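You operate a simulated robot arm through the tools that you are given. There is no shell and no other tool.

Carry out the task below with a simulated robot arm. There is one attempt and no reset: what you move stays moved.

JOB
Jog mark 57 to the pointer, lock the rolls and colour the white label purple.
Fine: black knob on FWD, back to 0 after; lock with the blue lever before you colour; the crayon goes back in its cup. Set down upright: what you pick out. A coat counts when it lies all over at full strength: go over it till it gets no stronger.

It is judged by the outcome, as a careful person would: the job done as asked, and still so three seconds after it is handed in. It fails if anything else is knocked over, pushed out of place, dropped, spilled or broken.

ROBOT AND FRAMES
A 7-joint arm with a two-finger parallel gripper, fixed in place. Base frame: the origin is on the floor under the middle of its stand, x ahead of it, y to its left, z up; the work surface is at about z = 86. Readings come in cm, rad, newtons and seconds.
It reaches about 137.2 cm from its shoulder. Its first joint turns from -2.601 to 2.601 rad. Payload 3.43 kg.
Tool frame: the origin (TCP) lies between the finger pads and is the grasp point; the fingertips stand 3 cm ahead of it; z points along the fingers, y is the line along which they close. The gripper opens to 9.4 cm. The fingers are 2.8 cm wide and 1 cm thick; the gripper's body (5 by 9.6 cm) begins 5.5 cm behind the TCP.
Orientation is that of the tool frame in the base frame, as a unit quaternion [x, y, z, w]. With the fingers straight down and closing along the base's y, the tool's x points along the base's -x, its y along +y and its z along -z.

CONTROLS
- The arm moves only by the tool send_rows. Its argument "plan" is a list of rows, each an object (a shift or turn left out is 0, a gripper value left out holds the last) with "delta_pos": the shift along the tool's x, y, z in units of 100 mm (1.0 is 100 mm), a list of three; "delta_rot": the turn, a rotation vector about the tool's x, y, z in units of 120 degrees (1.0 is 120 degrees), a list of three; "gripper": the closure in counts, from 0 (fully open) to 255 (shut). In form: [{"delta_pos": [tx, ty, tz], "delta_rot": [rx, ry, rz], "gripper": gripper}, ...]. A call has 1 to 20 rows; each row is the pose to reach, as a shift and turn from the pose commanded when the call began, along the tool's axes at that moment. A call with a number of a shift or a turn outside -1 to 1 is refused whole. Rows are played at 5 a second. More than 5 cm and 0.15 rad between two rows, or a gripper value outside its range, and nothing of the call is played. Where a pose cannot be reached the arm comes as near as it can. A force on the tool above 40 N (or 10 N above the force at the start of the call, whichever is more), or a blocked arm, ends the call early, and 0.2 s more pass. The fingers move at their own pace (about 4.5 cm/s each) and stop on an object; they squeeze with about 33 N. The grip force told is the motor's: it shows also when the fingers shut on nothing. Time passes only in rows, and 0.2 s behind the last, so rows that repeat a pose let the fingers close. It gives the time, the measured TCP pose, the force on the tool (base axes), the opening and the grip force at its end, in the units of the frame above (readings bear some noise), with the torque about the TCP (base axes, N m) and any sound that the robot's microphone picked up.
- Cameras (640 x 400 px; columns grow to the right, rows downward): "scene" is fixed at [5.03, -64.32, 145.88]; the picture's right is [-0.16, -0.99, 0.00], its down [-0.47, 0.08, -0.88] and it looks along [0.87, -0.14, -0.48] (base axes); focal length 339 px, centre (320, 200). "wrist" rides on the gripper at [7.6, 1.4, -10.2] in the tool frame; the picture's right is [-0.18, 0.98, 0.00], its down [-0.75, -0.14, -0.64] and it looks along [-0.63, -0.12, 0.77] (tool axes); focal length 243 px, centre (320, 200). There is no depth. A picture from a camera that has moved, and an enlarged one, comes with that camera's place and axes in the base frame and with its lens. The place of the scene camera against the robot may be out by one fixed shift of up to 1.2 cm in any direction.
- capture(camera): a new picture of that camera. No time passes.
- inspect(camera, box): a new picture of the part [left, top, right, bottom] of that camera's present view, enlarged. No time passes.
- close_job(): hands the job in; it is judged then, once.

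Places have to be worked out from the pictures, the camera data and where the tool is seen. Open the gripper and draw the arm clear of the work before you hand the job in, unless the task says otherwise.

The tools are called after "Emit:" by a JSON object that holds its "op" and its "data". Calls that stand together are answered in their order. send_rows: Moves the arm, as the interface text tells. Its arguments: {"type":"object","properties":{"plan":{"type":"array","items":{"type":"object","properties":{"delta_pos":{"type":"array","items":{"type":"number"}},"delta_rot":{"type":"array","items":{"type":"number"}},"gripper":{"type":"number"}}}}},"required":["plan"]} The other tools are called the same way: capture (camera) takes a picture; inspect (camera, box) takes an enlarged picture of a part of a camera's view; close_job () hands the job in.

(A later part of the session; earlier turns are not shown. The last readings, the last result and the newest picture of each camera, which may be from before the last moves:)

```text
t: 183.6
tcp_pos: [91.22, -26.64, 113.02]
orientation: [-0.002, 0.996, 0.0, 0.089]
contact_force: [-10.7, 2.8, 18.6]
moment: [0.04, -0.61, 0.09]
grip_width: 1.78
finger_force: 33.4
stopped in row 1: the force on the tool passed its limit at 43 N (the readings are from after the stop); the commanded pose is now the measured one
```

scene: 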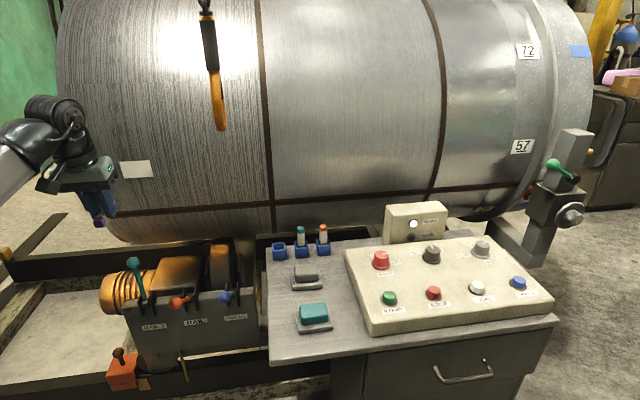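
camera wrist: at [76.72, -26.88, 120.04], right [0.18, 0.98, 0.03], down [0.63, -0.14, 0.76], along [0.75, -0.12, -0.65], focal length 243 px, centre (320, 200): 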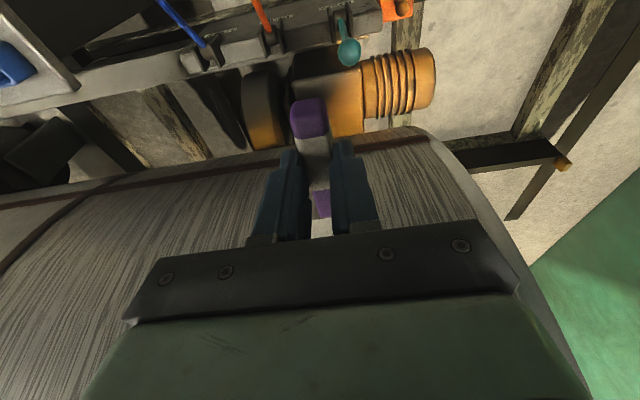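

An upward push appeared with the forward force, so something is wedging. I back off at once and look.

Emit:
{"op": "send_rows", "data": {"plan": [{"delta_pos": [0.1, 0, -0.017]}, {"delta_pos": [0.3, 0, -0.052]}, {"delta_pos": [0.6, 0, -0.104]}]}}

Emit:
{"op": "inspect", "data": {"camera": "wrist", "box": [220, 60, 420, 240]}}

Emit:
{"op": "inspect", "data": {"camera": "scene", "box": [70, 130, 170, 210]}}

Emit:
{"op": "capture", "data": {"camera": "scene"}}

```text
t: 184.4
tcp_pos: [85.44, -26.54, 112.83]
orientation: [-0.001, 0.996, -0.002, 0.088]
contact_force: [1.0, -0.3, -0.7]
moment: [0.0, 0.03, 0.01]
grip_width: 1.79
finger_force: 33.2
```

```text
2.22 times, centred on (320, 150) of wrist
camera zoom: at [76.14, -25.2, 121.67], right [0.18, 0.98, 0.03], down [0.63, -0.14, 0.76], along [0.76, -0.12, -0.64], focal length 539 px, centre (320, 311)
```

zoom: 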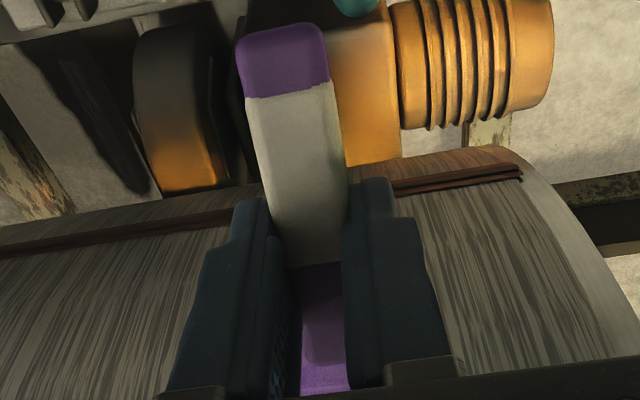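

```text
5.00 times, centred on (120, 170) of scene
camera zoom: at [5.03, -64.32, 145.88], right [-0.16, -0.99, 0.0], down [-0.47, 0.08, -0.88], along [0.87, -0.14, -0.48], focal length 1695 px, centre (1320, 350)
```

zoom: 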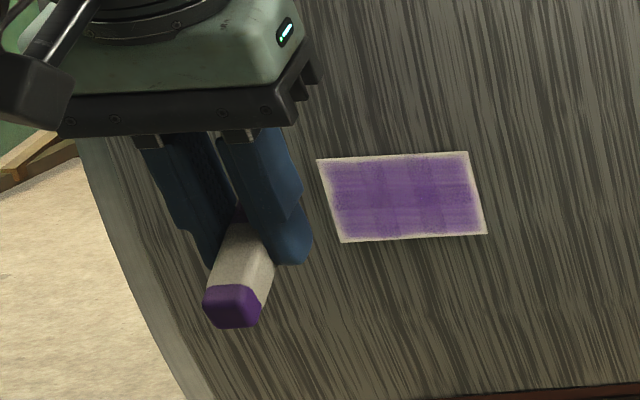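

```text
taken
```

scene: 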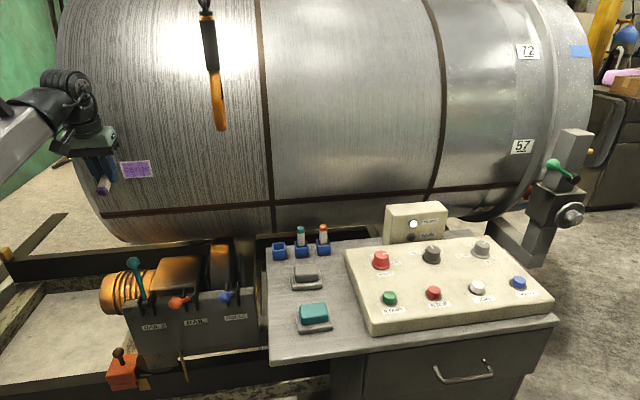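

The crayon has tipped up more in the grip. I look at the label unobstructed before deciding on the next passes.

Emit:
{"op": "inspect", "data": {"camera": "scene", "box": [112, 153, 160, 185]}}

Emit:
{"op": "inspect", "data": {"camera": "scene", "box": [120, 158, 152, 180]}}

```text
12.50 times, centred on (136, 169) of scene
camera zoom: at [5.03, -64.32, 145.88], right [-0.16, -0.99, 0.0], down [-0.47, 0.08, -0.88], along [0.87, -0.14, -0.48], focal length 4237 px, centre (2620, 588)
```

zoom: 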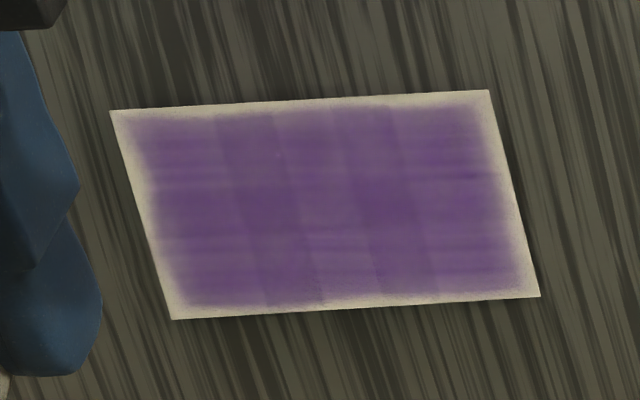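

```text
16.00 times, centred on (136, 169) of scene
camera zoom: at [5.03, -64.32, 145.88], right [-0.16, -0.99, 0.0], down [-0.47, 0.08, -0.88], along [0.87, -0.14, -0.48], focal length 5424 px, centre (3264, 696)
```

zoom: 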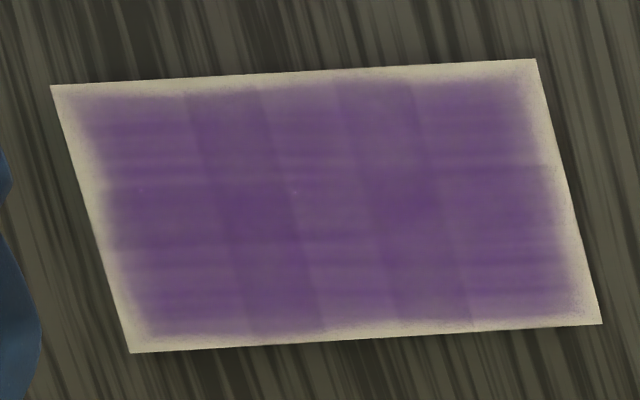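

The coat is nearly even, but some columns are lighter, so more strokes are needed. To re-seat the crayon level and centred, I'll lay it flat on the free strip of the table (about (62,-64)) and re-grip. Moving there now, clear of the hook.

Emit:
{"op": "send_rows", "data": {"plan": [{"delta_pos": [0.25, -0.12, -0.044]}, {"delta_pos": [0.5, -0.25, -0.087]}, {"delta_pos": [0.75, -0.37, -0.13]}, {"delta_pos": [0.985, -0.5, -0.174]}]}}

Emit:
{"op": "send_rows", "data": {"plan": [{"delta_pos": [0.18, -0.19, 0.008]}, {"delta_pos": [0.37, -0.38, 0.016]}, {"delta_pos": [0.55, -0.57, 0.025]}, {"delta_pos": [0.74, -0.76, 0.033]}, {"delta_pos": [0.921, -0.95, 0.041]}]}}

Emit:
{"op": "send_rows", "data": {"plan": [{"delta_pos": [0.12, -0.24, 0.106]}, {"delta_pos": [0.24, -0.48, 0.212]}, {"delta_pos": [0.36, -0.72, 0.317]}, {"delta_pos": [0.481, -0.95, 0.423]}]}}

Emit:
{"op": "send_rows", "data": {"plan": [{"delta_pos": [0.046, -0.24, 0.119]}, {"delta_pos": [0.092, -0.48, 0.237]}, {"delta_pos": [0.139, -0.72, 0.356]}, {"delta_pos": [0.185, -0.95, 0.475]}]}}

Emit:
{"op": "send_rows", "data": {"plan": [{"delta_pos": [0.026, -0.2, 0.15]}, {"delta_pos": [0.052, -0.4, 0.295]}, {"delta_pos": [0.052, -0.4, 0.295]}]}}

Emit:
{"op": "capture", "data": {"camera": "wrist"}}

Emit:
{"op": "capture", "data": {"camera": "scene"}}

```text
t: 185.4
tcp_pos: [75.36, -31.7, 112.83]
orientation: [-0.002, 0.996, 0.0, 0.087]
contact_force: [1.0, -0.1, 0.2]
moment: [0.04, 0.02, 0.0]
grip_width: 1.79
finger_force: 33.3
```

```text
t: 186.6
tcp_pos: [66.55, -41.23, 110.73]
orientation: [-0.002, 0.996, -0.001, 0.088]
contact_force: [0.0, -0.4, -0.6]
moment: [0.0, -0.01, -0.01]
grip_width: 1.76
finger_force: 32.9
```

```text
t: 187.6
tcp_pos: [62.37, -50.59, 105.88]
orientation: [-0.001, 0.996, 0.0, 0.087]
contact_force: [0.0, 0.1, -0.8]
moment: [-0.04, -0.02, 0.03]
grip_width: 1.77
finger_force: 32.9
```

```text
t: 188.6
tcp_pos: [61.51, -60.34, 100.75]
orientation: [-0.001, 0.996, -0.001, 0.088]
contact_force: [-0.4, 1.3, 0.0]
moment: [0.01, -0.01, 0.01]
grip_width: 1.74
finger_force: 33.2
```

```text
t: 189.4
tcp_pos: [61.5, -64.45, 97.96]
orientation: [-0.001, 0.996, -0.001, 0.089]
contact_force: [0.1, -0.7, -0.5]
moment: [-0.02, 0.04, 0.03]
grip_width: 1.78
finger_force: 33.4
```

```text
taken
camera wrist: at [52.27, -63.03, 106.68], right [0.18, 0.98, 0.03], down [0.63, -0.14, 0.76], along [0.76, -0.12, -0.64], focal length 243 px, centre (320, 200)
```

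wrist: 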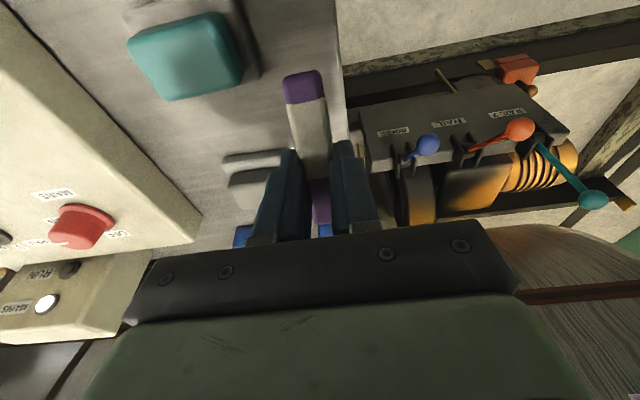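

```text
taken
```

scene: 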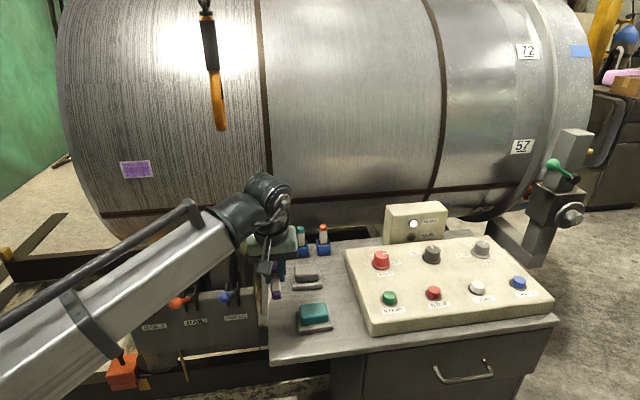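

The free strip runs from y≈-62.4 to -68.3. I lower toward it at y≈-65.2.

Emit:
{"op": "send_rows", "data": {"plan": [{"delta_pos": [0.03, -0.04, 0.18]}, {"delta_pos": [0.064, -0.075, 0.36]}, {"delta_pos": [0.0955, -0.075, 0.542]}, {"delta_pos": [0.0955, -0.075, 0.542]}]}}

Emit:
{"op": "capture", "data": {"camera": "wrist"}}

Emit:
{"op": "inspect", "data": {"camera": "scene", "box": [230, 220, 350, 340]}}

```text
t: 190.4
tcp_pos: [61.39, -64.97, 92.44]
orientation: [-0.001, 0.996, 0.0, 0.089]
contact_force: [-0.6, -0.3, -0.6]
moment: [-0.03, 0.0, 0.02]
grip_width: 1.76
finger_force: 33.1
```

```text
taken
camera wrist: at [52.26, -63.77, 101.29], right [0.18, 0.98, 0.03], down [0.63, -0.14, 0.76], along [0.76, -0.12, -0.64], focal length 243 px, centre (320, 200)
```

wrist: 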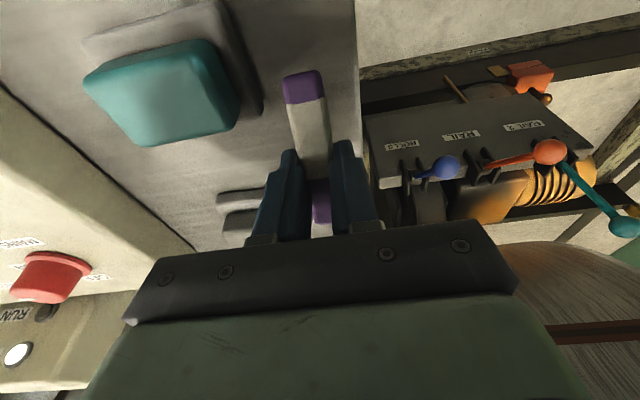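

```text
3.33 times, centred on (290, 280) of scene
camera zoom: at [5.03, -64.32, 145.88], right [-0.16, -0.99, 0.0], down [-0.47, 0.08, -0.88], along [0.87, -0.14, -0.48], focal length 1130 px, centre (420, -67)
```

zoom: 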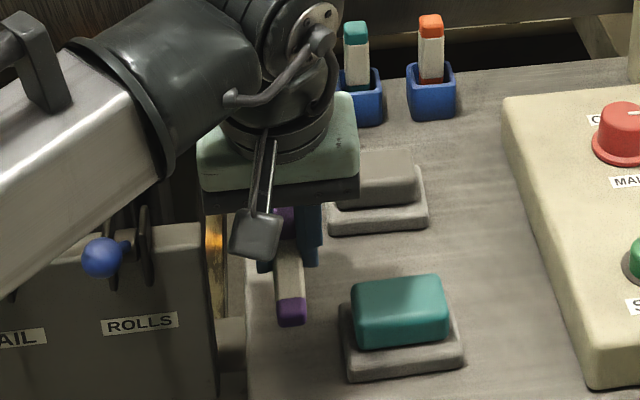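

I lower gently until the crayon's low end meets the table and presses level.

Emit:
{"op": "send_rows", "data": {"plan": [{"delta_pos": [0.007, 0, 0.0394]}, {"delta_pos": [0.014, 0, 0.0788]}, {"delta_pos": [0.021, 0, 0.118]}]}}

Emit:
{"op": "send_rows", "data": {"plan": [{"delta_pos": [0.007, 0, 0.0394]}, {"delta_pos": [0.014, 0, 0.0788]}]}}

```text
t: 191.2
tcp_pos: [61.56, -65.0, 91.13]
orientation: [-0.001, 0.996, -0.001, 0.089]
contact_force: [-0.6, 0.0, 0.0]
moment: [0.02, 0.02, 0.0]
grip_width: 1.74
finger_force: 33.1
```

```text
t: 191.8
tcp_pos: [61.52, -65.03, 90.41]
orientation: [0.0, 0.996, -0.001, 0.088]
contact_force: [-0.2, -0.3, 0.9]
moment: [0.02, 0.02, -0.04]
grip_width: 1.76
finger_force: 32.8
```

No contact yet; continuing down in small steps.

Emit:
{"op": "send_rows", "data": {"plan": [{"delta_pos": [0.0035, 0, 0.0197]}, {"delta_pos": [0.007, 0, 0.0394]}]}}

Emit:
{"op": "send_rows", "data": {"plan": [{"delta_pos": [0.0035, 0, 0.0197]}, {"delta_pos": [0.0035, 0, 0.0197]}]}}

Emit:
{"op": "inspect", "data": {"camera": "wrist", "box": [220, 60, 420, 240]}}

Emit:
{"op": "inspect", "data": {"camera": "scene", "box": [270, 270, 340, 330]}}

```text
t: 192.4
tcp_pos: [61.63, -64.95, 90.08]
orientation: [-0.002, 0.996, -0.002, 0.089]
contact_force: [1.3, -0.7, 22.1]
moment: [0.01, 0.85, 0.04]
grip_width: 1.78
finger_force: 32.6
```

```text
t: 193.0
tcp_pos: [61.51, -64.92, 89.91]
orientation: [-0.002, 0.996, -0.002, 0.089]
contact_force: [9.5, -0.3, 21.8]
moment: [0.0, 0.61, 0.06]
grip_width: 1.79
finger_force: 33.4
```

```text
2.22 times, centred on (320, 150) of wrist
camera zoom: at [52.33, -63.62, 98.68], right [0.18, 0.98, 0.03], down [0.63, -0.14, 0.77], along [0.76, -0.12, -0.64], focal length 539 px, centre (320, 311)
```

zoom: 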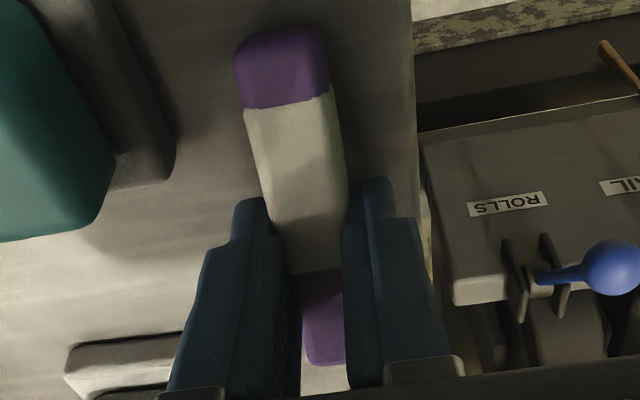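

```text
6.67 times, centred on (305, 300) of scene
camera zoom: at [5.03, -64.32, 145.88], right [-0.16, -0.99, 0.0], down [-0.47, 0.08, -0.88], along [0.87, -0.14, -0.48], focal length 2260 px, centre (420, -467)
```

zoom: 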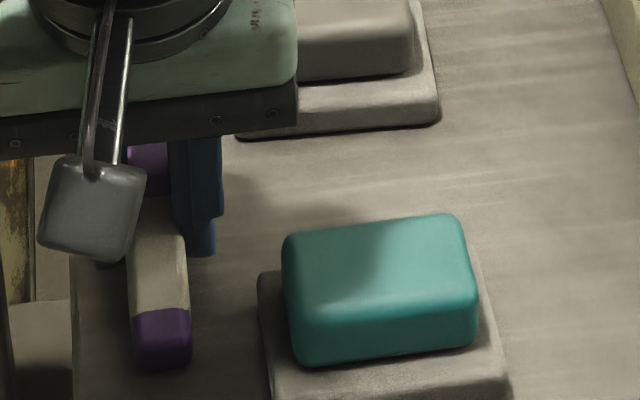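

The near end is in contact (22 N) and the crayon is pivoting level. A little more.

Emit:
{"op": "send_rows", "data": {"plan": [{"delta_pos": [0.0035, 0, 0.0197]}, {"delta_pos": [0.0035, 0, 0.0197]}]}}

Emit:
{"op": "send_rows", "data": {"plan": [{"delta_pos": [0.0035, 0, 0.0197]}, {"delta_pos": [0.0035, 0, 0.0197]}]}}

Emit:
{"op": "inspect", "data": {"camera": "wrist", "box": [220, 60, 420, 240]}}

```text
t: 193.6
tcp_pos: [61.58, -65.05, 89.65]
orientation: [-0.001, 0.996, -0.001, 0.087]
contact_force: [8.2, 2.3, 20.7]
moment: [0.1, 0.64, -0.1]
grip_width: 1.78
finger_force: 32.5
```

```text
t: 194.2
tcp_pos: [61.47, -65.04, 89.43]
orientation: [0.0, 0.996, -0.002, 0.087]
contact_force: [7.8, 1.3, 20.4]
moment: [0.06, 0.72, -0.05]
grip_width: 1.78
finger_force: 32.9
```

```text
2.22 times, centred on (320, 150) of wrist
camera zoom: at [52.21, -63.66, 98.25], right [0.18, 0.98, 0.03], down [0.63, -0.14, 0.76], along [0.76, -0.12, -0.64], focal length 539 px, centre (320, 311)
```

zoom: 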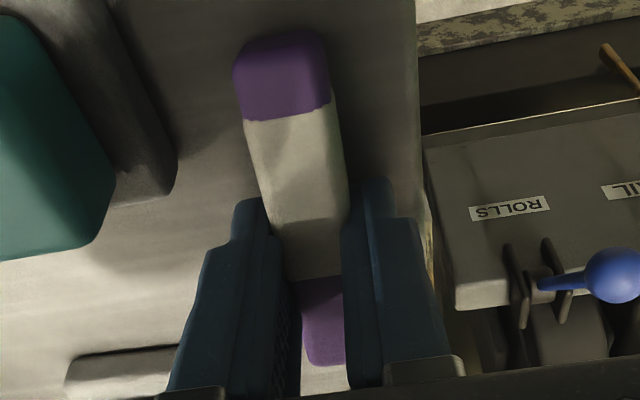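

It's about level now. I open the fingers to 3.4 cm, leaving the crayon lying on the table, and look.

Emit:
{"op": "send_rows", "data": {"plan": [{"delta_pos": [-0.003, 0, -0.015], "gripper": 240}, {"delta_pos": [-0.003, 0, -0.015], "gripper": 200}, {"delta_pos": [-0.003, 0, -0.015], "gripper": 163}, {"delta_pos": [-0.003, 0, -0.015], "gripper": 163}]}}

Emit:
{"op": "inspect", "data": {"camera": "wrist", "box": [220, 60, 420, 240]}}

Emit:
{"op": "inspect", "data": {"camera": "scene", "box": [260, 260, 340, 330]}}

```text
t: 195.2
tcp_pos: [61.53, -65.06, 89.56]
orientation: [-0.001, 0.996, -0.001, 0.088]
contact_force: [0.1, 0.5, 0.0]
moment: [-0.02, 0.0, 0.02]
grip_width: 3.4
finger_force: 0.0
```

```text
2.22 times, centred on (320, 150) of wrist
camera zoom: at [52.23, -63.7, 98.37], right [0.18, 0.98, 0.03], down [0.63, -0.14, 0.76], along [0.76, -0.12, -0.64], focal length 539 px, centre (320, 311)
```

zoom: 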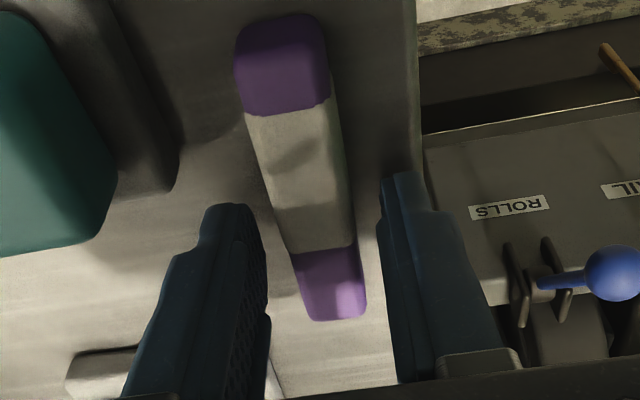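

```text
5.71 times, centred on (300, 295) of scene
camera zoom: at [5.03, -64.32, 145.88], right [-0.16, -0.99, 0.0], down [-0.47, 0.08, -0.88], along [0.87, -0.14, -0.48], focal length 1937 px, centre (434, -343)
```

zoom: 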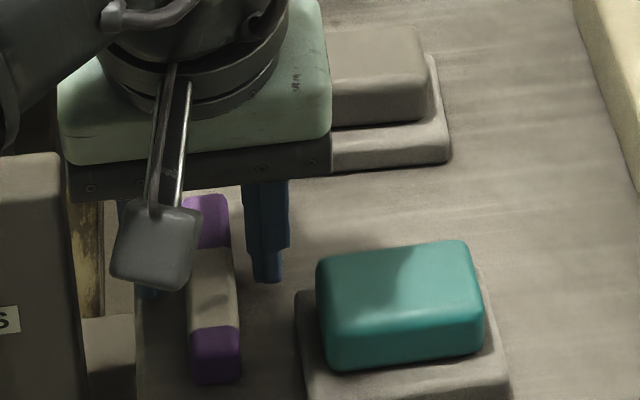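

The crayon lies flat at x≈56.8–65, y≈-65. I shift 1.4 cm back so the grip will be ≈4.4 cm from the long end, and re-grip.

Emit:
{"op": "send_rows", "data": {"plan": [{"delta_pos": [0.07, 0, -0.005], "gripper": 163}, {"delta_pos": [0.14, 0, -0.0095], "gripper": 163}, {"delta_pos": [0.14, 0, -0.0095], "gripper": 163}]}}

Emit:
{"op": "send_rows", "data": {"plan": [{"delta_pos": [0, 0, 0], "gripper": 190}, {"delta_pos": [0, 0, 0], "gripper": 220}, {"delta_pos": [0, 0, 0], "gripper": 255}, {"delta_pos": [0, 0, 0], "gripper": 255}, {"delta_pos": [0, 0, 0], "gripper": 255}]}}

Emit:
{"op": "inspect", "data": {"camera": "wrist", "box": [220, 60, 420, 240]}}

```text
t: 196.0
tcp_pos: [60.04, -65.09, 89.33]
orientation: [-0.001, 0.996, -0.001, 0.089]
contact_force: [1.3, -0.5, 0.0]
moment: [0.01, 0.03, 0.0]
grip_width: 3.41
finger_force: 0.1
```

```text
t: 197.2
tcp_pos: [60.1, -64.97, 89.37]
orientation: [-0.001, 0.996, -0.001, 0.088]
contact_force: [0.0, -0.4, 0.0]
moment: [-0.01, 0.01, 0.01]
grip_width: 1.76
finger_force: 33.1
```

```text
2.22 times, centred on (320, 150) of wrist
camera zoom: at [50.83, -63.68, 98.15], right [0.18, 0.98, 0.03], down [0.63, -0.14, 0.76], along [0.76, -0.12, -0.64], focal length 539 px, centre (320, 311)
```

zoom: 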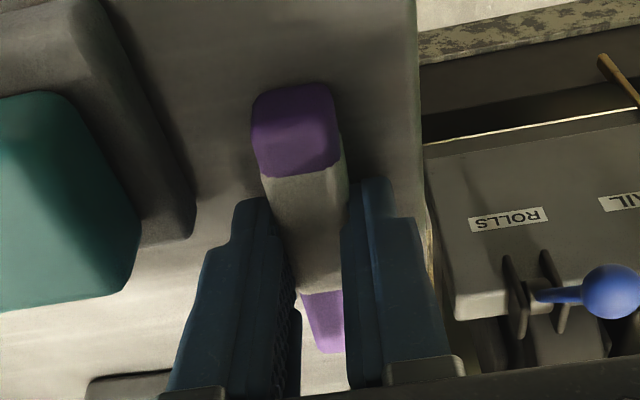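

Re-gripped level and centred. I lift and return to the label along the same safe path.

Emit:
{"op": "send_rows", "data": {"plan": [{"delta_pos": [-0.044, 0, -0.246]}, {"delta_pos": [-0.087, 0, -0.492]}, {"delta_pos": [-0.13, 0, -0.739]}, {"delta_pos": [-0.174, 0, -0.985]}]}}

Emit:
{"op": "send_rows", "data": {"plan": [{"delta_pos": [-0.046, 0.24, -0.119]}, {"delta_pos": [-0.092, 0.48, -0.237]}, {"delta_pos": [-0.139, 0.72, -0.356]}, {"delta_pos": [-0.185, 0.95, -0.475]}]}}

Emit:
{"op": "send_rows", "data": {"plan": [{"delta_pos": [-0.12, 0.24, -0.106]}, {"delta_pos": [-0.24, 0.48, -0.212]}, {"delta_pos": [-0.36, 0.72, -0.317]}, {"delta_pos": [-0.481, 0.95, -0.423]}]}}

Emit:
{"op": "send_rows", "data": {"plan": [{"delta_pos": [-0.23, 0.24, 0.002]}, {"delta_pos": [-0.46, 0.48, 0.004]}, {"delta_pos": [-0.68, 0.72, 0.006]}, {"delta_pos": [-0.912, 0.95, 0.008]}]}}

Emit:
{"op": "send_rows", "data": {"plan": [{"delta_pos": [-0.22, 0.24, 0.027]}, {"delta_pos": [-0.45, 0.48, 0.053]}, {"delta_pos": [-0.67, 0.72, 0.08]}, {"delta_pos": [-0.895, 0.95, 0.107]}]}}

Emit:
{"op": "inspect", "data": {"camera": "wrist", "box": [220, 60, 420, 240]}}

```text
t: 198.2
tcp_pos: [60.23, -65.12, 99.3]
orientation: [-0.001, 0.996, -0.001, 0.088]
contact_force: [-0.2, -0.9, 0.0]
moment: [-0.03, 0.0, -0.04]
grip_width: 1.79
finger_force: 33.5
```

```text
t: 199.2
tcp_pos: [61.08, -55.39, 104.36]
orientation: [-0.001, 0.996, -0.002, 0.087]
contact_force: [-0.5, -0.3, -0.4]
moment: [0.01, 0.03, -0.01]
grip_width: 1.79
finger_force: 32.4
```

```text
t: 200.2
tcp_pos: [65.19, -45.8, 109.39]
orientation: [-0.001, 0.996, -0.001, 0.089]
contact_force: [-0.1, -0.4, -0.8]
moment: [0.0, 0.02, 0.03]
grip_width: 1.76
finger_force: 32.7
```

```text
t: 201.2
tcp_pos: [74.33, -36.5, 110.86]
orientation: [-0.002, 0.996, 0.0, 0.087]
contact_force: [0.2, -0.3, -0.2]
moment: [0.0, 0.01, 0.01]
grip_width: 1.75
finger_force: 32.9
```

```text
t: 202.2
tcp_pos: [83.07, -27.26, 111.44]
orientation: [-0.001, 0.996, -0.001, 0.089]
contact_force: [-0.8, -0.5, -1.0]
moment: [-0.02, 0.01, 0.02]
grip_width: 1.78
finger_force: 33.2
```

```text
2.22 times, centred on (320, 150) of wrist
camera zoom: at [73.87, -25.83, 120.14], right [0.18, 0.98, 0.03], down [0.63, -0.14, 0.76], along [0.76, -0.12, -0.64], focal length 539 px, centre (320, 311)
```

zoom: 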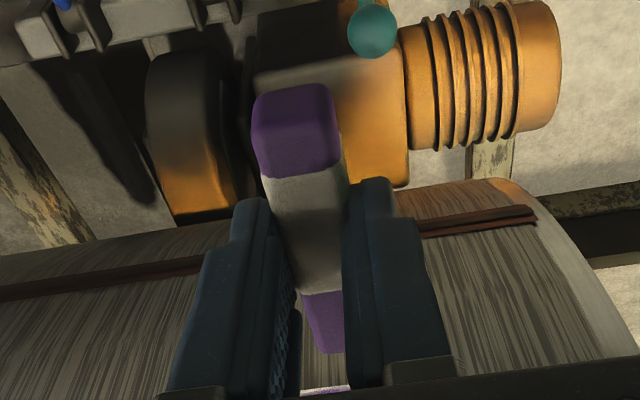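

Crayon well seated. I approach the upper row at the left edge and find contact gently.

Emit:
{"op": "send_rows", "data": {"plan": [{"delta_pos": [-0.2, 0.1, 0.008]}, {"delta_pos": [-0.4, 0.23, 0.016]}, {"delta_pos": [-0.656, 0.23, 0.024]}, {"delta_pos": [-0.656, 0.23, 0.024]}]}}

Emit:
{"op": "send_rows", "data": {"plan": [{"delta_pos": [-0.03, -0.02, 0.005]}, {"delta_pos": [-0.03, -0.04, 0.005]}]}}

Emit:
{"op": "send_rows", "data": {"plan": [{"delta_pos": [-0.02, -0.01, 0.0035]}, {"delta_pos": [-0.02, -0.02, 0.0035]}]}}

```text
t: 203.2
tcp_pos: [89.56, -24.83, 112.39]
orientation: [-0.001, 0.996, -0.001, 0.088]
contact_force: [0.3, -0.2, 0.2]
moment: [-0.01, -0.02, -0.03]
grip_width: 1.76
finger_force: 33.5
```

```text
t: 203.8
tcp_pos: [89.81, -25.05, 112.33]
orientation: [-0.001, 0.996, -0.001, 0.088]
contact_force: [0.0, -0.3, -0.8]
moment: [0.0, -0.01, 0.0]
grip_width: 1.77
finger_force: 33.2
```

```text
t: 204.4
tcp_pos: [89.89, -25.15, 112.25]
orientation: [-0.003, 0.996, -0.001, 0.086]
contact_force: [-11.9, 4.5, 1.2]
moment: [0.12, 0.32, 0.21]
grip_width: 1.78
finger_force: 32.9
```

Contact at 12 N. I stroke out to the right edge and back at this height.

Emit:
{"op": "send_rows", "data": {"plan": [{"delta_pos": [-0.005, -0.05, 0.001]}, {"delta_pos": [-0.005, -0.11, 0.001]}, {"delta_pos": [-0.005, -0.17, 0.001]}, {"delta_pos": [-0.005, -0.23, 0.001]}, {"delta_pos": [-0.005, -0.29, 0.001]}, {"delta_pos": [-0.005, -0.35, 0.001]}, {"delta_pos": [-0.005, -0.41, 0.001]}, {"delta_pos": [-0.005, -0.47, 0.001]}, {"delta_pos": [-0.005, -0.53, 0.001]}, {"delta_pos": [-0.005, -0.59, 0.001]}, {"delta_pos": [-0.005, -0.65, 0.001]}, {"delta_pos": [-0.005, -0.71, 0.001]}, {"delta_pos": [-0.005, -0.75, 0.001]}]}}

Emit:
{"op": "send_rows", "data": {"plan": [{"delta_pos": [0, 0.05, 0]}, {"delta_pos": [0, 0.11, 0]}, {"delta_pos": [0, 0.17, 0]}, {"delta_pos": [0, 0.23, 0]}, {"delta_pos": [0, 0.29, 0]}, {"delta_pos": [0, 0.35, 0]}, {"delta_pos": [0, 0.41, 0]}, {"delta_pos": [0, 0.47, 0]}, {"delta_pos": [0, 0.53, 0]}, {"delta_pos": [0, 0.59, 0]}, {"delta_pos": [0, 0.65, 0]}, {"delta_pos": [0, 0.71, 0]}, {"delta_pos": [0, 0.77, 0]}, {"delta_pos": [0, 0.8, 0]}]}}

Emit:
{"op": "inspect", "data": {"camera": "scene", "box": [112, 153, 160, 185]}}

Emit:
{"op": "inspect", "data": {"camera": "wrist", "box": [220, 60, 420, 240]}}

```text
t: 207.2
tcp_pos: [89.93, -32.82, 112.16]
orientation: [-0.001, 0.996, -0.001, 0.086]
contact_force: [-23.2, 7.0, 0.7]
moment: [0.21, 0.66, 0.32]
grip_width: 1.75
finger_force: 33.1
```

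```text
t: 210.2
tcp_pos: [90.09, -24.79, 112.26]
orientation: [0.0, 0.996, -0.001, 0.087]
contact_force: [-20.1, -7.3, 0.4]
moment: [-0.21, 0.56, -0.32]
grip_width: 1.77
finger_force: 33.2
```

```text
12.50 times, centred on (136, 169) of scene
camera zoom: at [5.03, -64.32, 145.88], right [-0.16, -0.99, 0.0], down [-0.47, 0.08, -0.88], along [0.87, -0.14, -0.48], focal length 4237 px, centre (2620, 588)
```

zoom: 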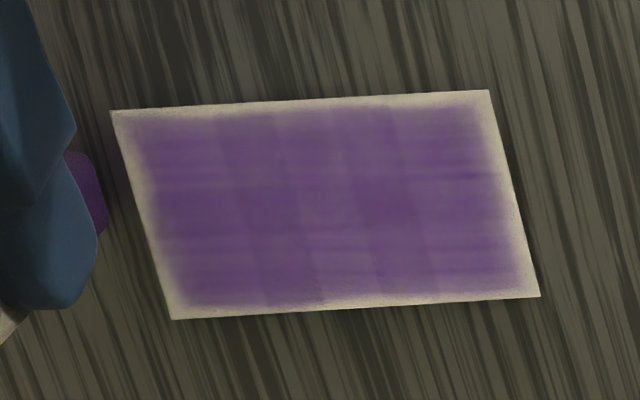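

```text
2.22 times, centred on (320, 150) of wrist
camera zoom: at [80.75, -23.42, 121.12], right [0.18, 0.98, 0.03], down [0.63, -0.14, 0.76], along [0.75, -0.12, -0.65], focal length 539 px, centre (320, 311)
```

zoom: 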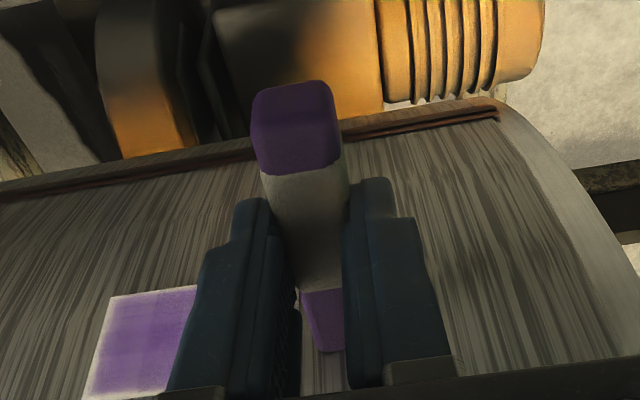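

Steady 20–23 N along both strokes, and the shade there didn't change visibly: the upper area is saturated. I repeat at mid height (1.2 cm lower) to be sure.

Emit:
{"op": "send_rows", "data": {"plan": [{"delta_pos": [0.1, 0, -0.017]}, {"delta_pos": [0.121, 0, 0.101]}, {"delta_pos": [0.121, 0, 0.101]}, {"delta_pos": [0.06, 0, 0.111]}, {"delta_pos": [0.021, 0, 0.118]}, {"delta_pos": [0.021, -0.05, 0.118]}, {"delta_pos": [0.021, -0.11, 0.118]}, {"delta_pos": [0.021, -0.17, 0.118]}, {"delta_pos": [0.021, -0.23, 0.118]}, {"delta_pos": [0.021, -0.29, 0.118]}, {"delta_pos": [0.021, -0.35, 0.118]}, {"delta_pos": [0.021, -0.41, 0.118]}, {"delta_pos": [0.021, -0.47, 0.118]}, {"delta_pos": [0.021, -0.53, 0.118]}, {"delta_pos": [0.021, -0.59, 0.118]}, {"delta_pos": [0.021, -0.65, 0.118]}, {"delta_pos": [0.021, -0.71, 0.118]}, {"delta_pos": [0.021, -0.77, 0.118]}, {"delta_pos": [0.021, -0.8, 0.118]}]}}

Emit:
{"op": "send_rows", "data": {"plan": [{"delta_pos": [0, 0.05, 0]}, {"delta_pos": [0, 0.11, 0]}, {"delta_pos": [0, 0.17, 0]}, {"delta_pos": [0, 0.23, 0]}, {"delta_pos": [0, 0.29, 0]}, {"delta_pos": [0, 0.35, 0]}, {"delta_pos": [0, 0.41, 0]}, {"delta_pos": [0, 0.47, 0]}, {"delta_pos": [0, 0.53, 0]}, {"delta_pos": [0, 0.59, 0]}, {"delta_pos": [0, 0.65, 0]}, {"delta_pos": [0, 0.71, 0]}, {"delta_pos": [0, 0.77, 0]}, {"delta_pos": [0, 0.8, 0]}]}}

Emit:
{"op": "inspect", "data": {"camera": "scene", "box": [112, 153, 160, 185]}}

```text
t: 214.2
tcp_pos: [90.09, -32.64, 111.19]
orientation: [-0.001, 0.996, -0.001, 0.086]
contact_force: [-19.6, 6.7, -1.0]
moment: [0.12, 0.38, 0.25]
grip_width: 1.77
finger_force: 32.7
```

```text
t: 217.2
tcp_pos: [90.04, -24.7, 111.19]
orientation: [0.0, 0.996, -0.002, 0.087]
contact_force: [-18.0, -6.7, -1.4]
moment: [-0.13, 0.4, -0.31]
grip_width: 1.78
finger_force: 33.0
```

```text
12.50 times, centred on (136, 169) of scene
camera zoom: at [5.03, -64.32, 145.88], right [-0.16, -0.99, 0.0], down [-0.47, 0.08, -0.88], along [0.87, -0.14, -0.48], focal length 4237 px, centre (2620, 588)
```

zoom: 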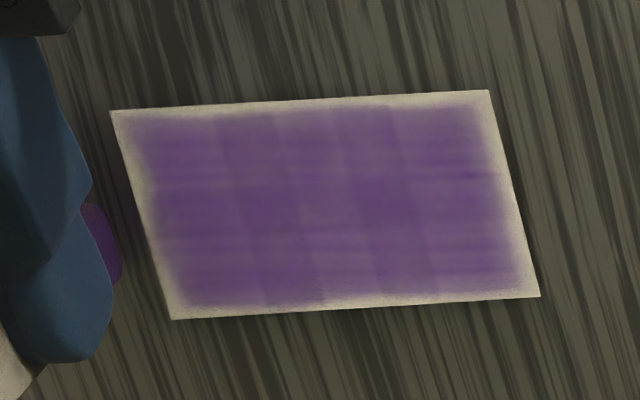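

Same shade as before. I do the bottom row too (1 cm lower), then the top row.

Emit:
{"op": "send_rows", "data": {"plan": [{"delta_pos": [0.1, 0, -0.017]}, {"delta_pos": [0.117, 0, 0.081]}, {"delta_pos": [0.117, 0, 0.081]}, {"delta_pos": [0.057, 0, 0.091]}, {"delta_pos": [0.015, 0, 0.099]}, {"delta_pos": [0.015, -0.05, 0.099]}, {"delta_pos": [0.015, -0.11, 0.099]}, {"delta_pos": [0.015, -0.17, 0.099]}, {"delta_pos": [0.015, -0.23, 0.099]}, {"delta_pos": [0.015, -0.29, 0.099]}, {"delta_pos": [0.015, -0.35, 0.099]}, {"delta_pos": [0.015, -0.41, 0.099]}, {"delta_pos": [0.015, -0.47, 0.099]}, {"delta_pos": [0.015, -0.53, 0.099]}, {"delta_pos": [0.015, -0.59, 0.099]}, {"delta_pos": [0.015, -0.65, 0.099]}, {"delta_pos": [0.015, -0.71, 0.099]}, {"delta_pos": [0.015, -0.77, 0.099]}, {"delta_pos": [0.015, -0.8, 0.099]}]}}

Emit:
{"op": "send_rows", "data": {"plan": [{"delta_pos": [-0.002, 0.05, 0]}, {"delta_pos": [-0.002, 0.11, 0]}, {"delta_pos": [-0.002, 0.17, 0]}, {"delta_pos": [-0.002, 0.23, 0]}, {"delta_pos": [-0.002, 0.29, 0]}, {"delta_pos": [-0.002, 0.35, 0]}, {"delta_pos": [-0.002, 0.41, 0]}, {"delta_pos": [-0.002, 0.47, 0]}, {"delta_pos": [-0.002, 0.53, 0]}, {"delta_pos": [-0.002, 0.59, 0]}, {"delta_pos": [-0.002, 0.65, 0]}, {"delta_pos": [-0.002, 0.71, 0]}, {"delta_pos": [-0.002, 0.77, 0]}, {"delta_pos": [-0.002, 0.8, 0]}]}}

Emit:
{"op": "inspect", "data": {"camera": "scene", "box": [112, 153, 160, 185]}}

```text
t: 221.2
tcp_pos: [90.14, -32.77, 109.94]
orientation: [-0.001, 0.996, 0.0, 0.087]
contact_force: [-2.4, 0.8, -3.4]
moment: [0.01, 0.16, 0.02]
grip_width: 1.75
finger_force: 33.2
```

```text
t: 224.2
tcp_pos: [90.12, -24.65, 110.11]
orientation: [-0.001, 0.996, 0.0, 0.087]
contact_force: [-2.6, 0.0, -2.8]
moment: [0.01, 0.12, 0.0]
grip_width: 1.75
finger_force: 33.2
```

```text
12.50 times, centred on (136, 169) of scene
camera zoom: at [5.03, -64.32, 145.88], right [-0.16, -0.99, 0.0], down [-0.47, 0.08, -0.88], along [0.87, -0.14, -0.48], focal length 4237 px, centre (2620, 588)
```

zoom: 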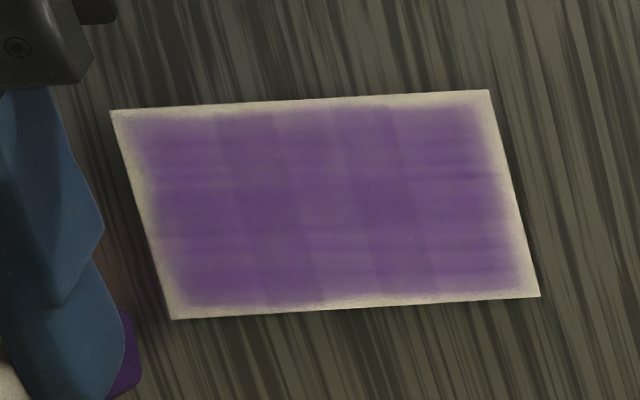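

The bottom row had only light contact because the crayon has tipped down in the grip. The shade is even already; I want a firmer top-row pass, so I back off and look at the crayon first.

Emit:
{"op": "send_rows", "data": {"plan": [{"delta_pos": [0.2, 0, -0.035]}, {"delta_pos": [0.4, 0, -0.07]}]}}

Emit:
{"op": "inspect", "data": {"camera": "wrist", "box": [220, 60, 420, 240]}}

Emit:
{"op": "inspect", "data": {"camera": "scene", "box": [70, 140, 150, 220]}}

```text
t: 224.8
tcp_pos: [86.01, -24.61, 109.79]
orientation: [-0.002, 0.996, -0.001, 0.088]
contact_force: [0.6, -0.8, -1.0]
moment: [0.0, 0.0, 0.01]
grip_width: 1.76
finger_force: 32.8
```

```text
2.22 times, centred on (320, 150) of wrist
camera zoom: at [76.74, -23.32, 118.68], right [0.18, 0.98, 0.03], down [0.63, -0.14, 0.76], along [0.76, -0.12, -0.64], focal length 539 px, centre (320, 311)
```

zoom: 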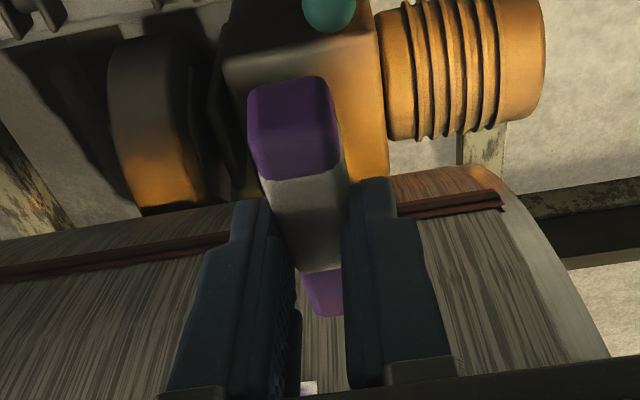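

```text
5.00 times, centred on (110, 180) of scene
camera zoom: at [5.03, -64.32, 145.88], right [-0.16, -0.99, 0.0], down [-0.47, 0.08, -0.88], along [0.87, -0.14, -0.48], focal length 1695 px, centre (1370, 300)
```

zoom: 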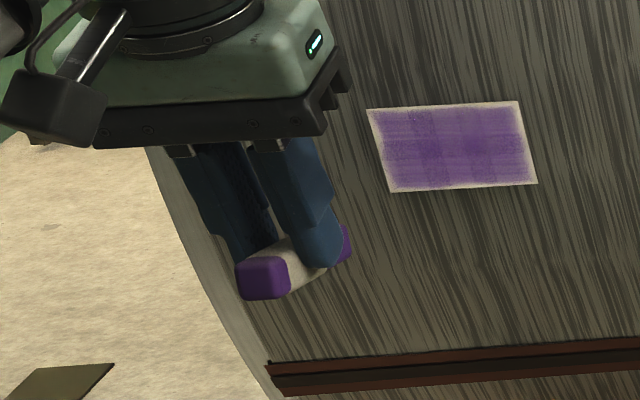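

The crayon now tips down ≈16° relative to the tool, so I tilt the tool back by 16° to make it level again (which also moves the wrist away from the drum) and go to the top row.

Emit:
{"op": "send_rows", "data": {"plan": [{"delta_pos": [-0.036, -0.007, -0.109], "delta_rot": [0, -0.0445, 0]}, {"delta_pos": [-0.072, -0.014, -0.218], "delta_rot": [0, -0.089, 0]}, {"delta_pos": [-0.108, -0.02, -0.326], "delta_rot": [0, -0.1333, 0]}, {"delta_pos": [-0.108, -0.02, -0.326], "delta_rot": [0, -0.1333, 0]}]}}

Emit:
{"op": "inspect", "data": {"camera": "scene", "box": [70, 130, 170, 210]}}

Emit:
{"op": "capture", "data": {"camera": "wrist"}}

```text
t: 225.8
tcp_pos: [86.58, -24.98, 113.41]
orientation: [-0.001, 0.974, 0.0, 0.226]
contact_force: [0.2, -0.1, 0.5]
moment: [0.01, 0.04, -0.01]
grip_width: 1.77
finger_force: 32.4
```

```text
5.00 times, centred on (120, 170) of scene
camera zoom: at [5.03, -64.32, 145.88], right [-0.16, -0.99, 0.0], down [-0.47, 0.08, -0.88], along [0.87, -0.14, -0.48], focal length 1695 px, centre (1320, 350)
```

zoom: 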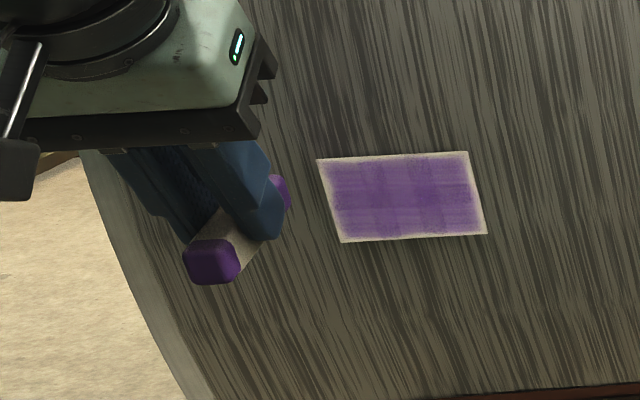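

```text
taken
camera wrist: at [75.31, -23.6, 119.32], right [0.16, 0.98, 0.08], down [0.39, -0.14, 0.91], along [0.9, -0.12, -0.41], focal length 243 px, centre (320, 200)
```

wrist: 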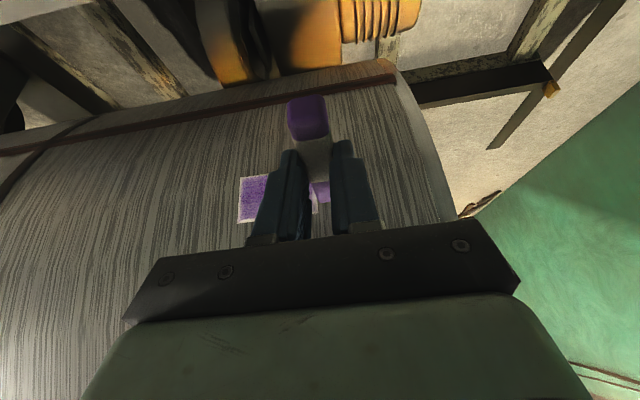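

Level again, at the top row. I approach to contact.

Emit:
{"op": "send_rows", "data": {"plan": [{"delta_pos": [-0.09, 0, 0.044]}, {"delta_pos": [-0.171, 0, 0.083]}, {"delta_pos": [-0.171, 0, 0.083]}]}}

Emit:
{"op": "send_rows", "data": {"plan": [{"delta_pos": [-0.018, -0.01, 0.0088]}, {"delta_pos": [-0.027, -0.02, 0.0131]}]}}

Emit:
{"op": "send_rows", "data": {"plan": [{"delta_pos": [-0.018, -0.01, 0.0088]}, {"delta_pos": [-0.018, -0.02, 0.0088]}]}}

```text
t: 226.6
tcp_pos: [88.53, -24.84, 113.42]
orientation: [-0.002, 0.974, -0.001, 0.226]
contact_force: [-0.8, 0.6, 0.0]
moment: [-0.01, -0.03, -0.01]
grip_width: 1.78
finger_force: 32.8
```

```text
t: 227.2
tcp_pos: [88.91, -25.07, 113.35]
orientation: [-0.002, 0.974, -0.001, 0.226]
contact_force: [0.4, 0.8, -0.3]
moment: [-0.02, 0.0, 0.0]
grip_width: 1.77
finger_force: 32.8
```

```text
t: 227.8
tcp_pos: [88.81, -25.19, 113.36]
orientation: [-0.001, 0.974, -0.002, 0.226]
contact_force: [-0.4, 0.0, 0.2]
moment: [0.0, -0.02, 0.0]
grip_width: 1.75
finger_force: 33.2
```

Not touching yet; I keep stepping forward 2 mm at a time.

Emit:
{"op": "send_rows", "data": {"plan": [{"delta_pos": [-0.018, -0.01, 0.0088]}, {"delta_pos": [-0.018, -0.02, 0.0088]}]}}

Emit:
{"op": "send_rows", "data": {"plan": [{"delta_pos": [-0.018, -0.01, 0.0088]}, {"delta_pos": [-0.018, -0.02, 0.0088]}]}}

Emit:
{"op": "send_rows", "data": {"plan": [{"delta_pos": [-0.013, -0.01, 0.0066]}, {"delta_pos": [-0.013, -0.02, 0.0066]}]}}

```text
t: 228.4
tcp_pos: [89.23, -25.3, 113.41]
orientation: [-0.001, 0.974, -0.002, 0.226]
contact_force: [0.3, 0.2, 0.0]
moment: [-0.01, 0.0, -0.01]
grip_width: 1.77
finger_force: 33.2
```

```text
t: 229.0
tcp_pos: [89.35, -25.49, 113.49]
orientation: [-0.001, 0.974, -0.001, 0.226]
contact_force: [0.1, -0.1, -0.5]
moment: [0.02, 0.02, 0.0]
grip_width: 1.76
finger_force: 32.9
```

```text
t: 229.6
tcp_pos: [89.35, -25.84, 113.48]
orientation: [-0.001, 0.974, 0.0, 0.225]
contact_force: [-6.2, 0.6, 1.2]
moment: [0.05, 0.18, 0.06]
grip_width: 1.78
finger_force: 33.3
```

Contact at 6 N. I press 1 mm more and do the top row out and back.

Emit:
{"op": "send_rows", "data": {"plan": [{"delta_pos": [-0.009, -0.03, 0.0044]}, {"delta_pos": [-0.009, -0.09, 0.0044]}, {"delta_pos": [-0.009, -0.15, 0.0044]}, {"delta_pos": [-0.009, -0.21, 0.0044]}, {"delta_pos": [-0.009, -0.27, 0.0044]}, {"delta_pos": [-0.009, -0.33, 0.0044]}, {"delta_pos": [-0.009, -0.39, 0.0044]}, {"delta_pos": [-0.009, -0.45, 0.0044]}, {"delta_pos": [-0.009, -0.51, 0.0044]}, {"delta_pos": [-0.009, -0.57, 0.0044]}, {"delta_pos": [-0.009, -0.63, 0.0044]}, {"delta_pos": [-0.009, -0.69, 0.0044]}, {"delta_pos": [-0.009, -0.7, 0.0044]}]}}

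Emit:
{"op": "send_rows", "data": {"plan": [{"delta_pos": [0, 0.05, 0]}, {"delta_pos": [0, 0.11, 0]}, {"delta_pos": [0, 0.17, 0]}, {"delta_pos": [0, 0.23, 0]}, {"delta_pos": [0, 0.29, 0]}, {"delta_pos": [0, 0.35, 0]}, {"delta_pos": [0, 0.41, 0]}, {"delta_pos": [0, 0.47, 0]}, {"delta_pos": [0, 0.53, 0]}, {"delta_pos": [0, 0.59, 0]}, {"delta_pos": [0, 0.65, 0]}, {"delta_pos": [0, 0.71, 0]}, {"delta_pos": [0, 0.77, 0]}, {"delta_pos": [0, 0.82, 0]}]}}

Emit:
{"op": "inspect", "data": {"camera": "scene", "box": [112, 153, 160, 185]}}

```text
t: 232.4
tcp_pos: [89.59, -32.98, 113.38]
orientation: [-0.001, 0.974, -0.002, 0.227]
contact_force: [-4.5, 0.2, 7.0]
moment: [0.01, -0.4, 0.02]
grip_width: 1.77
finger_force: 32.9
```

```text
t: 235.4
tcp_pos: [89.6, -24.72, 113.34]
orientation: [-0.001, 0.974, -0.001, 0.225]
contact_force: [-4.7, -0.7, 0.2]
moment: [0.0, 0.09, -0.07]
grip_width: 1.78
finger_force: 33.1
```

```text
12.50 times, centred on (136, 169) of scene
camera zoom: at [5.03, -64.32, 145.88], right [-0.16, -0.99, 0.0], down [-0.47, 0.08, -0.88], along [0.87, -0.14, -0.48], focal length 4237 px, centre (2620, 588)
```

zoom: 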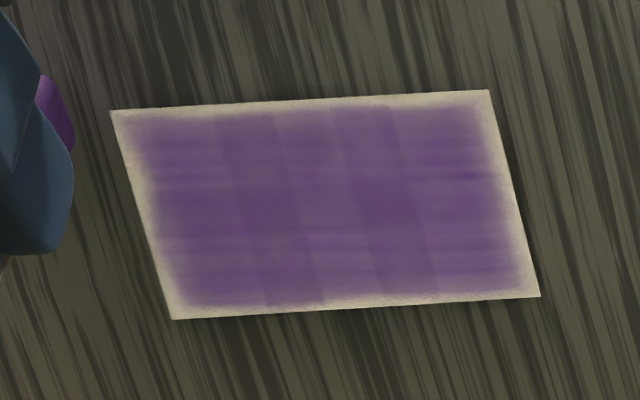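

No change in shade anywhere, even along the top edge: the coat is saturated. I retreat a little and take a last close look at the label.

Emit:
{"op": "send_rows", "data": {"plan": [{"delta_pos": [0.18, 0, -0.088]}, {"delta_pos": [0.4, 0, -0.195]}, {"delta_pos": [0.7, 0, -0.34]}]}}

Emit:
{"op": "inspect", "data": {"camera": "scene", "box": [120, 158, 152, 180]}}

Emit:
{"op": "inspect", "data": {"camera": "wrist", "box": [200, 100, 440, 250]}}

```text
t: 236.2
tcp_pos: [81.81, -24.74, 113.52]
orientation: [-0.001, 0.974, -0.001, 0.226]
contact_force: [-1.0, -1.1, 0.5]
moment: [0.0, 0.02, 0.01]
grip_width: 1.77
finger_force: 32.7
```

```text
16.00 times, centred on (136, 169) of scene
camera zoom: at [5.03, -64.32, 145.88], right [-0.16, -0.99, 0.0], down [-0.47, 0.08, -0.88], along [0.87, -0.14, -0.48], focal length 5424 px, centre (3264, 696)
```

zoom: 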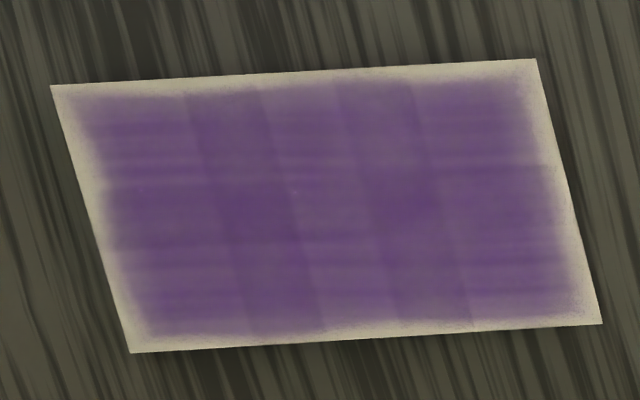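

```text
2.67 times, centred on (320, 175) of wrist
camera zoom: at [70.51, -23.43, 119.37], right [0.16, 0.98, 0.08], down [0.4, -0.14, 0.91], along [0.9, -0.12, -0.41], focal length 647 px, centre (320, 267)
```

zoom: 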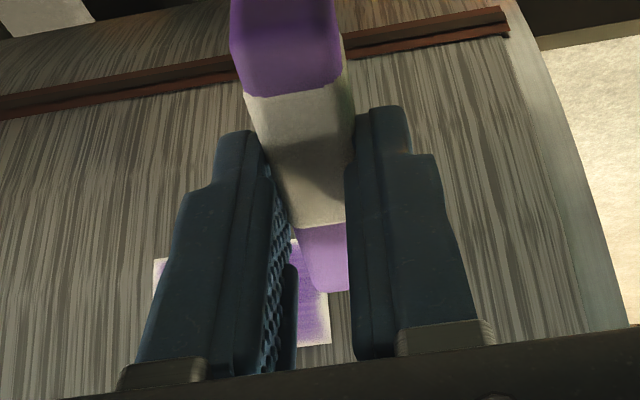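

The coat is even and no longer changes, with only the label's own pale rim left. Now the crayon goes back: I retreat to open space first.

Emit:
{"op": "send_rows", "data": {"plan": [{"delta_pos": [0.18, -0.18, -0.088]}, {"delta_pos": [0.36, -0.36, -0.175]}, {"delta_pos": [0.54, -0.54, -0.263]}, {"delta_pos": [0.72, -0.72, -0.35]}, {"delta_pos": [0.899, -0.9, -0.438]}]}}

Emit:
{"op": "send_rows", "data": {"plan": [{"delta_pos": [0.15, -0.18, -0.052]}, {"delta_pos": [0.3, -0.36, -0.104]}, {"delta_pos": [0.46, -0.54, -0.156]}, {"delta_pos": [0.61, -0.72, -0.208]}, {"delta_pos": [0.763, -0.9, -0.26]}]}}

Emit:
{"op": "inspect", "data": {"camera": "wrist", "box": [220, 60, 420, 240]}}

Emit:
{"op": "capture", "data": {"camera": "scene"}}

```text
t: 237.4
tcp_pos: [72.04, -33.6, 113.47]
orientation: [-0.001, 0.974, -0.001, 0.226]
contact_force: [0.3, -0.4, -0.3]
moment: [0.01, 0.01, -0.03]
grip_width: 1.77
finger_force: 33.3
```

```text
t: 238.6
tcp_pos: [63.7, -42.64, 112.39]
orientation: [-0.001, 0.974, -0.001, 0.226]
contact_force: [0.0, -0.2, -0.5]
moment: [0.0, -0.01, 0.01]
grip_width: 1.77
finger_force: 32.8
```

```text
2.22 times, centred on (320, 150) of wrist
camera zoom: at [52.44, -41.37, 118.28], right [0.16, 0.98, 0.08], down [0.4, -0.14, 0.91], along [0.9, -0.12, -0.41], focal length 539 px, centre (320, 311)
```

zoom: 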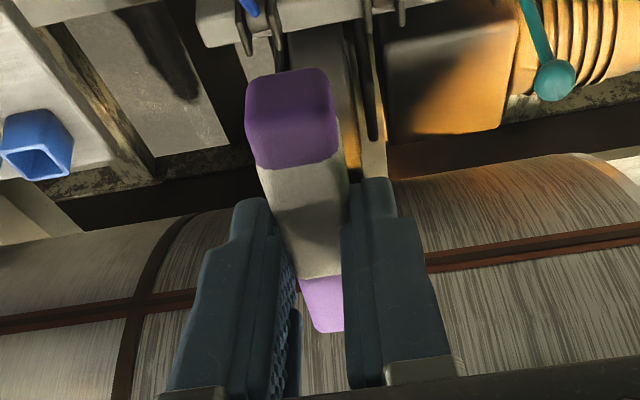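

```text
taken
```

scene: 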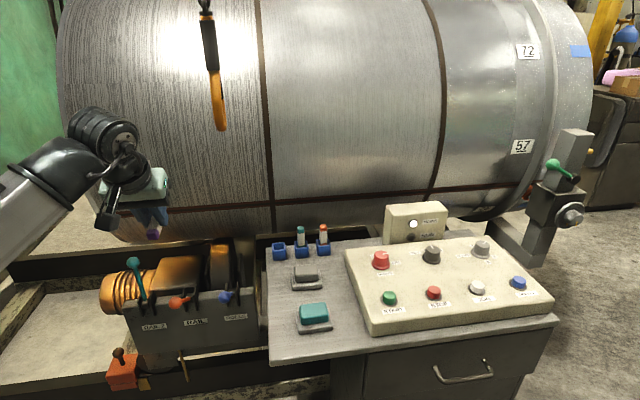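

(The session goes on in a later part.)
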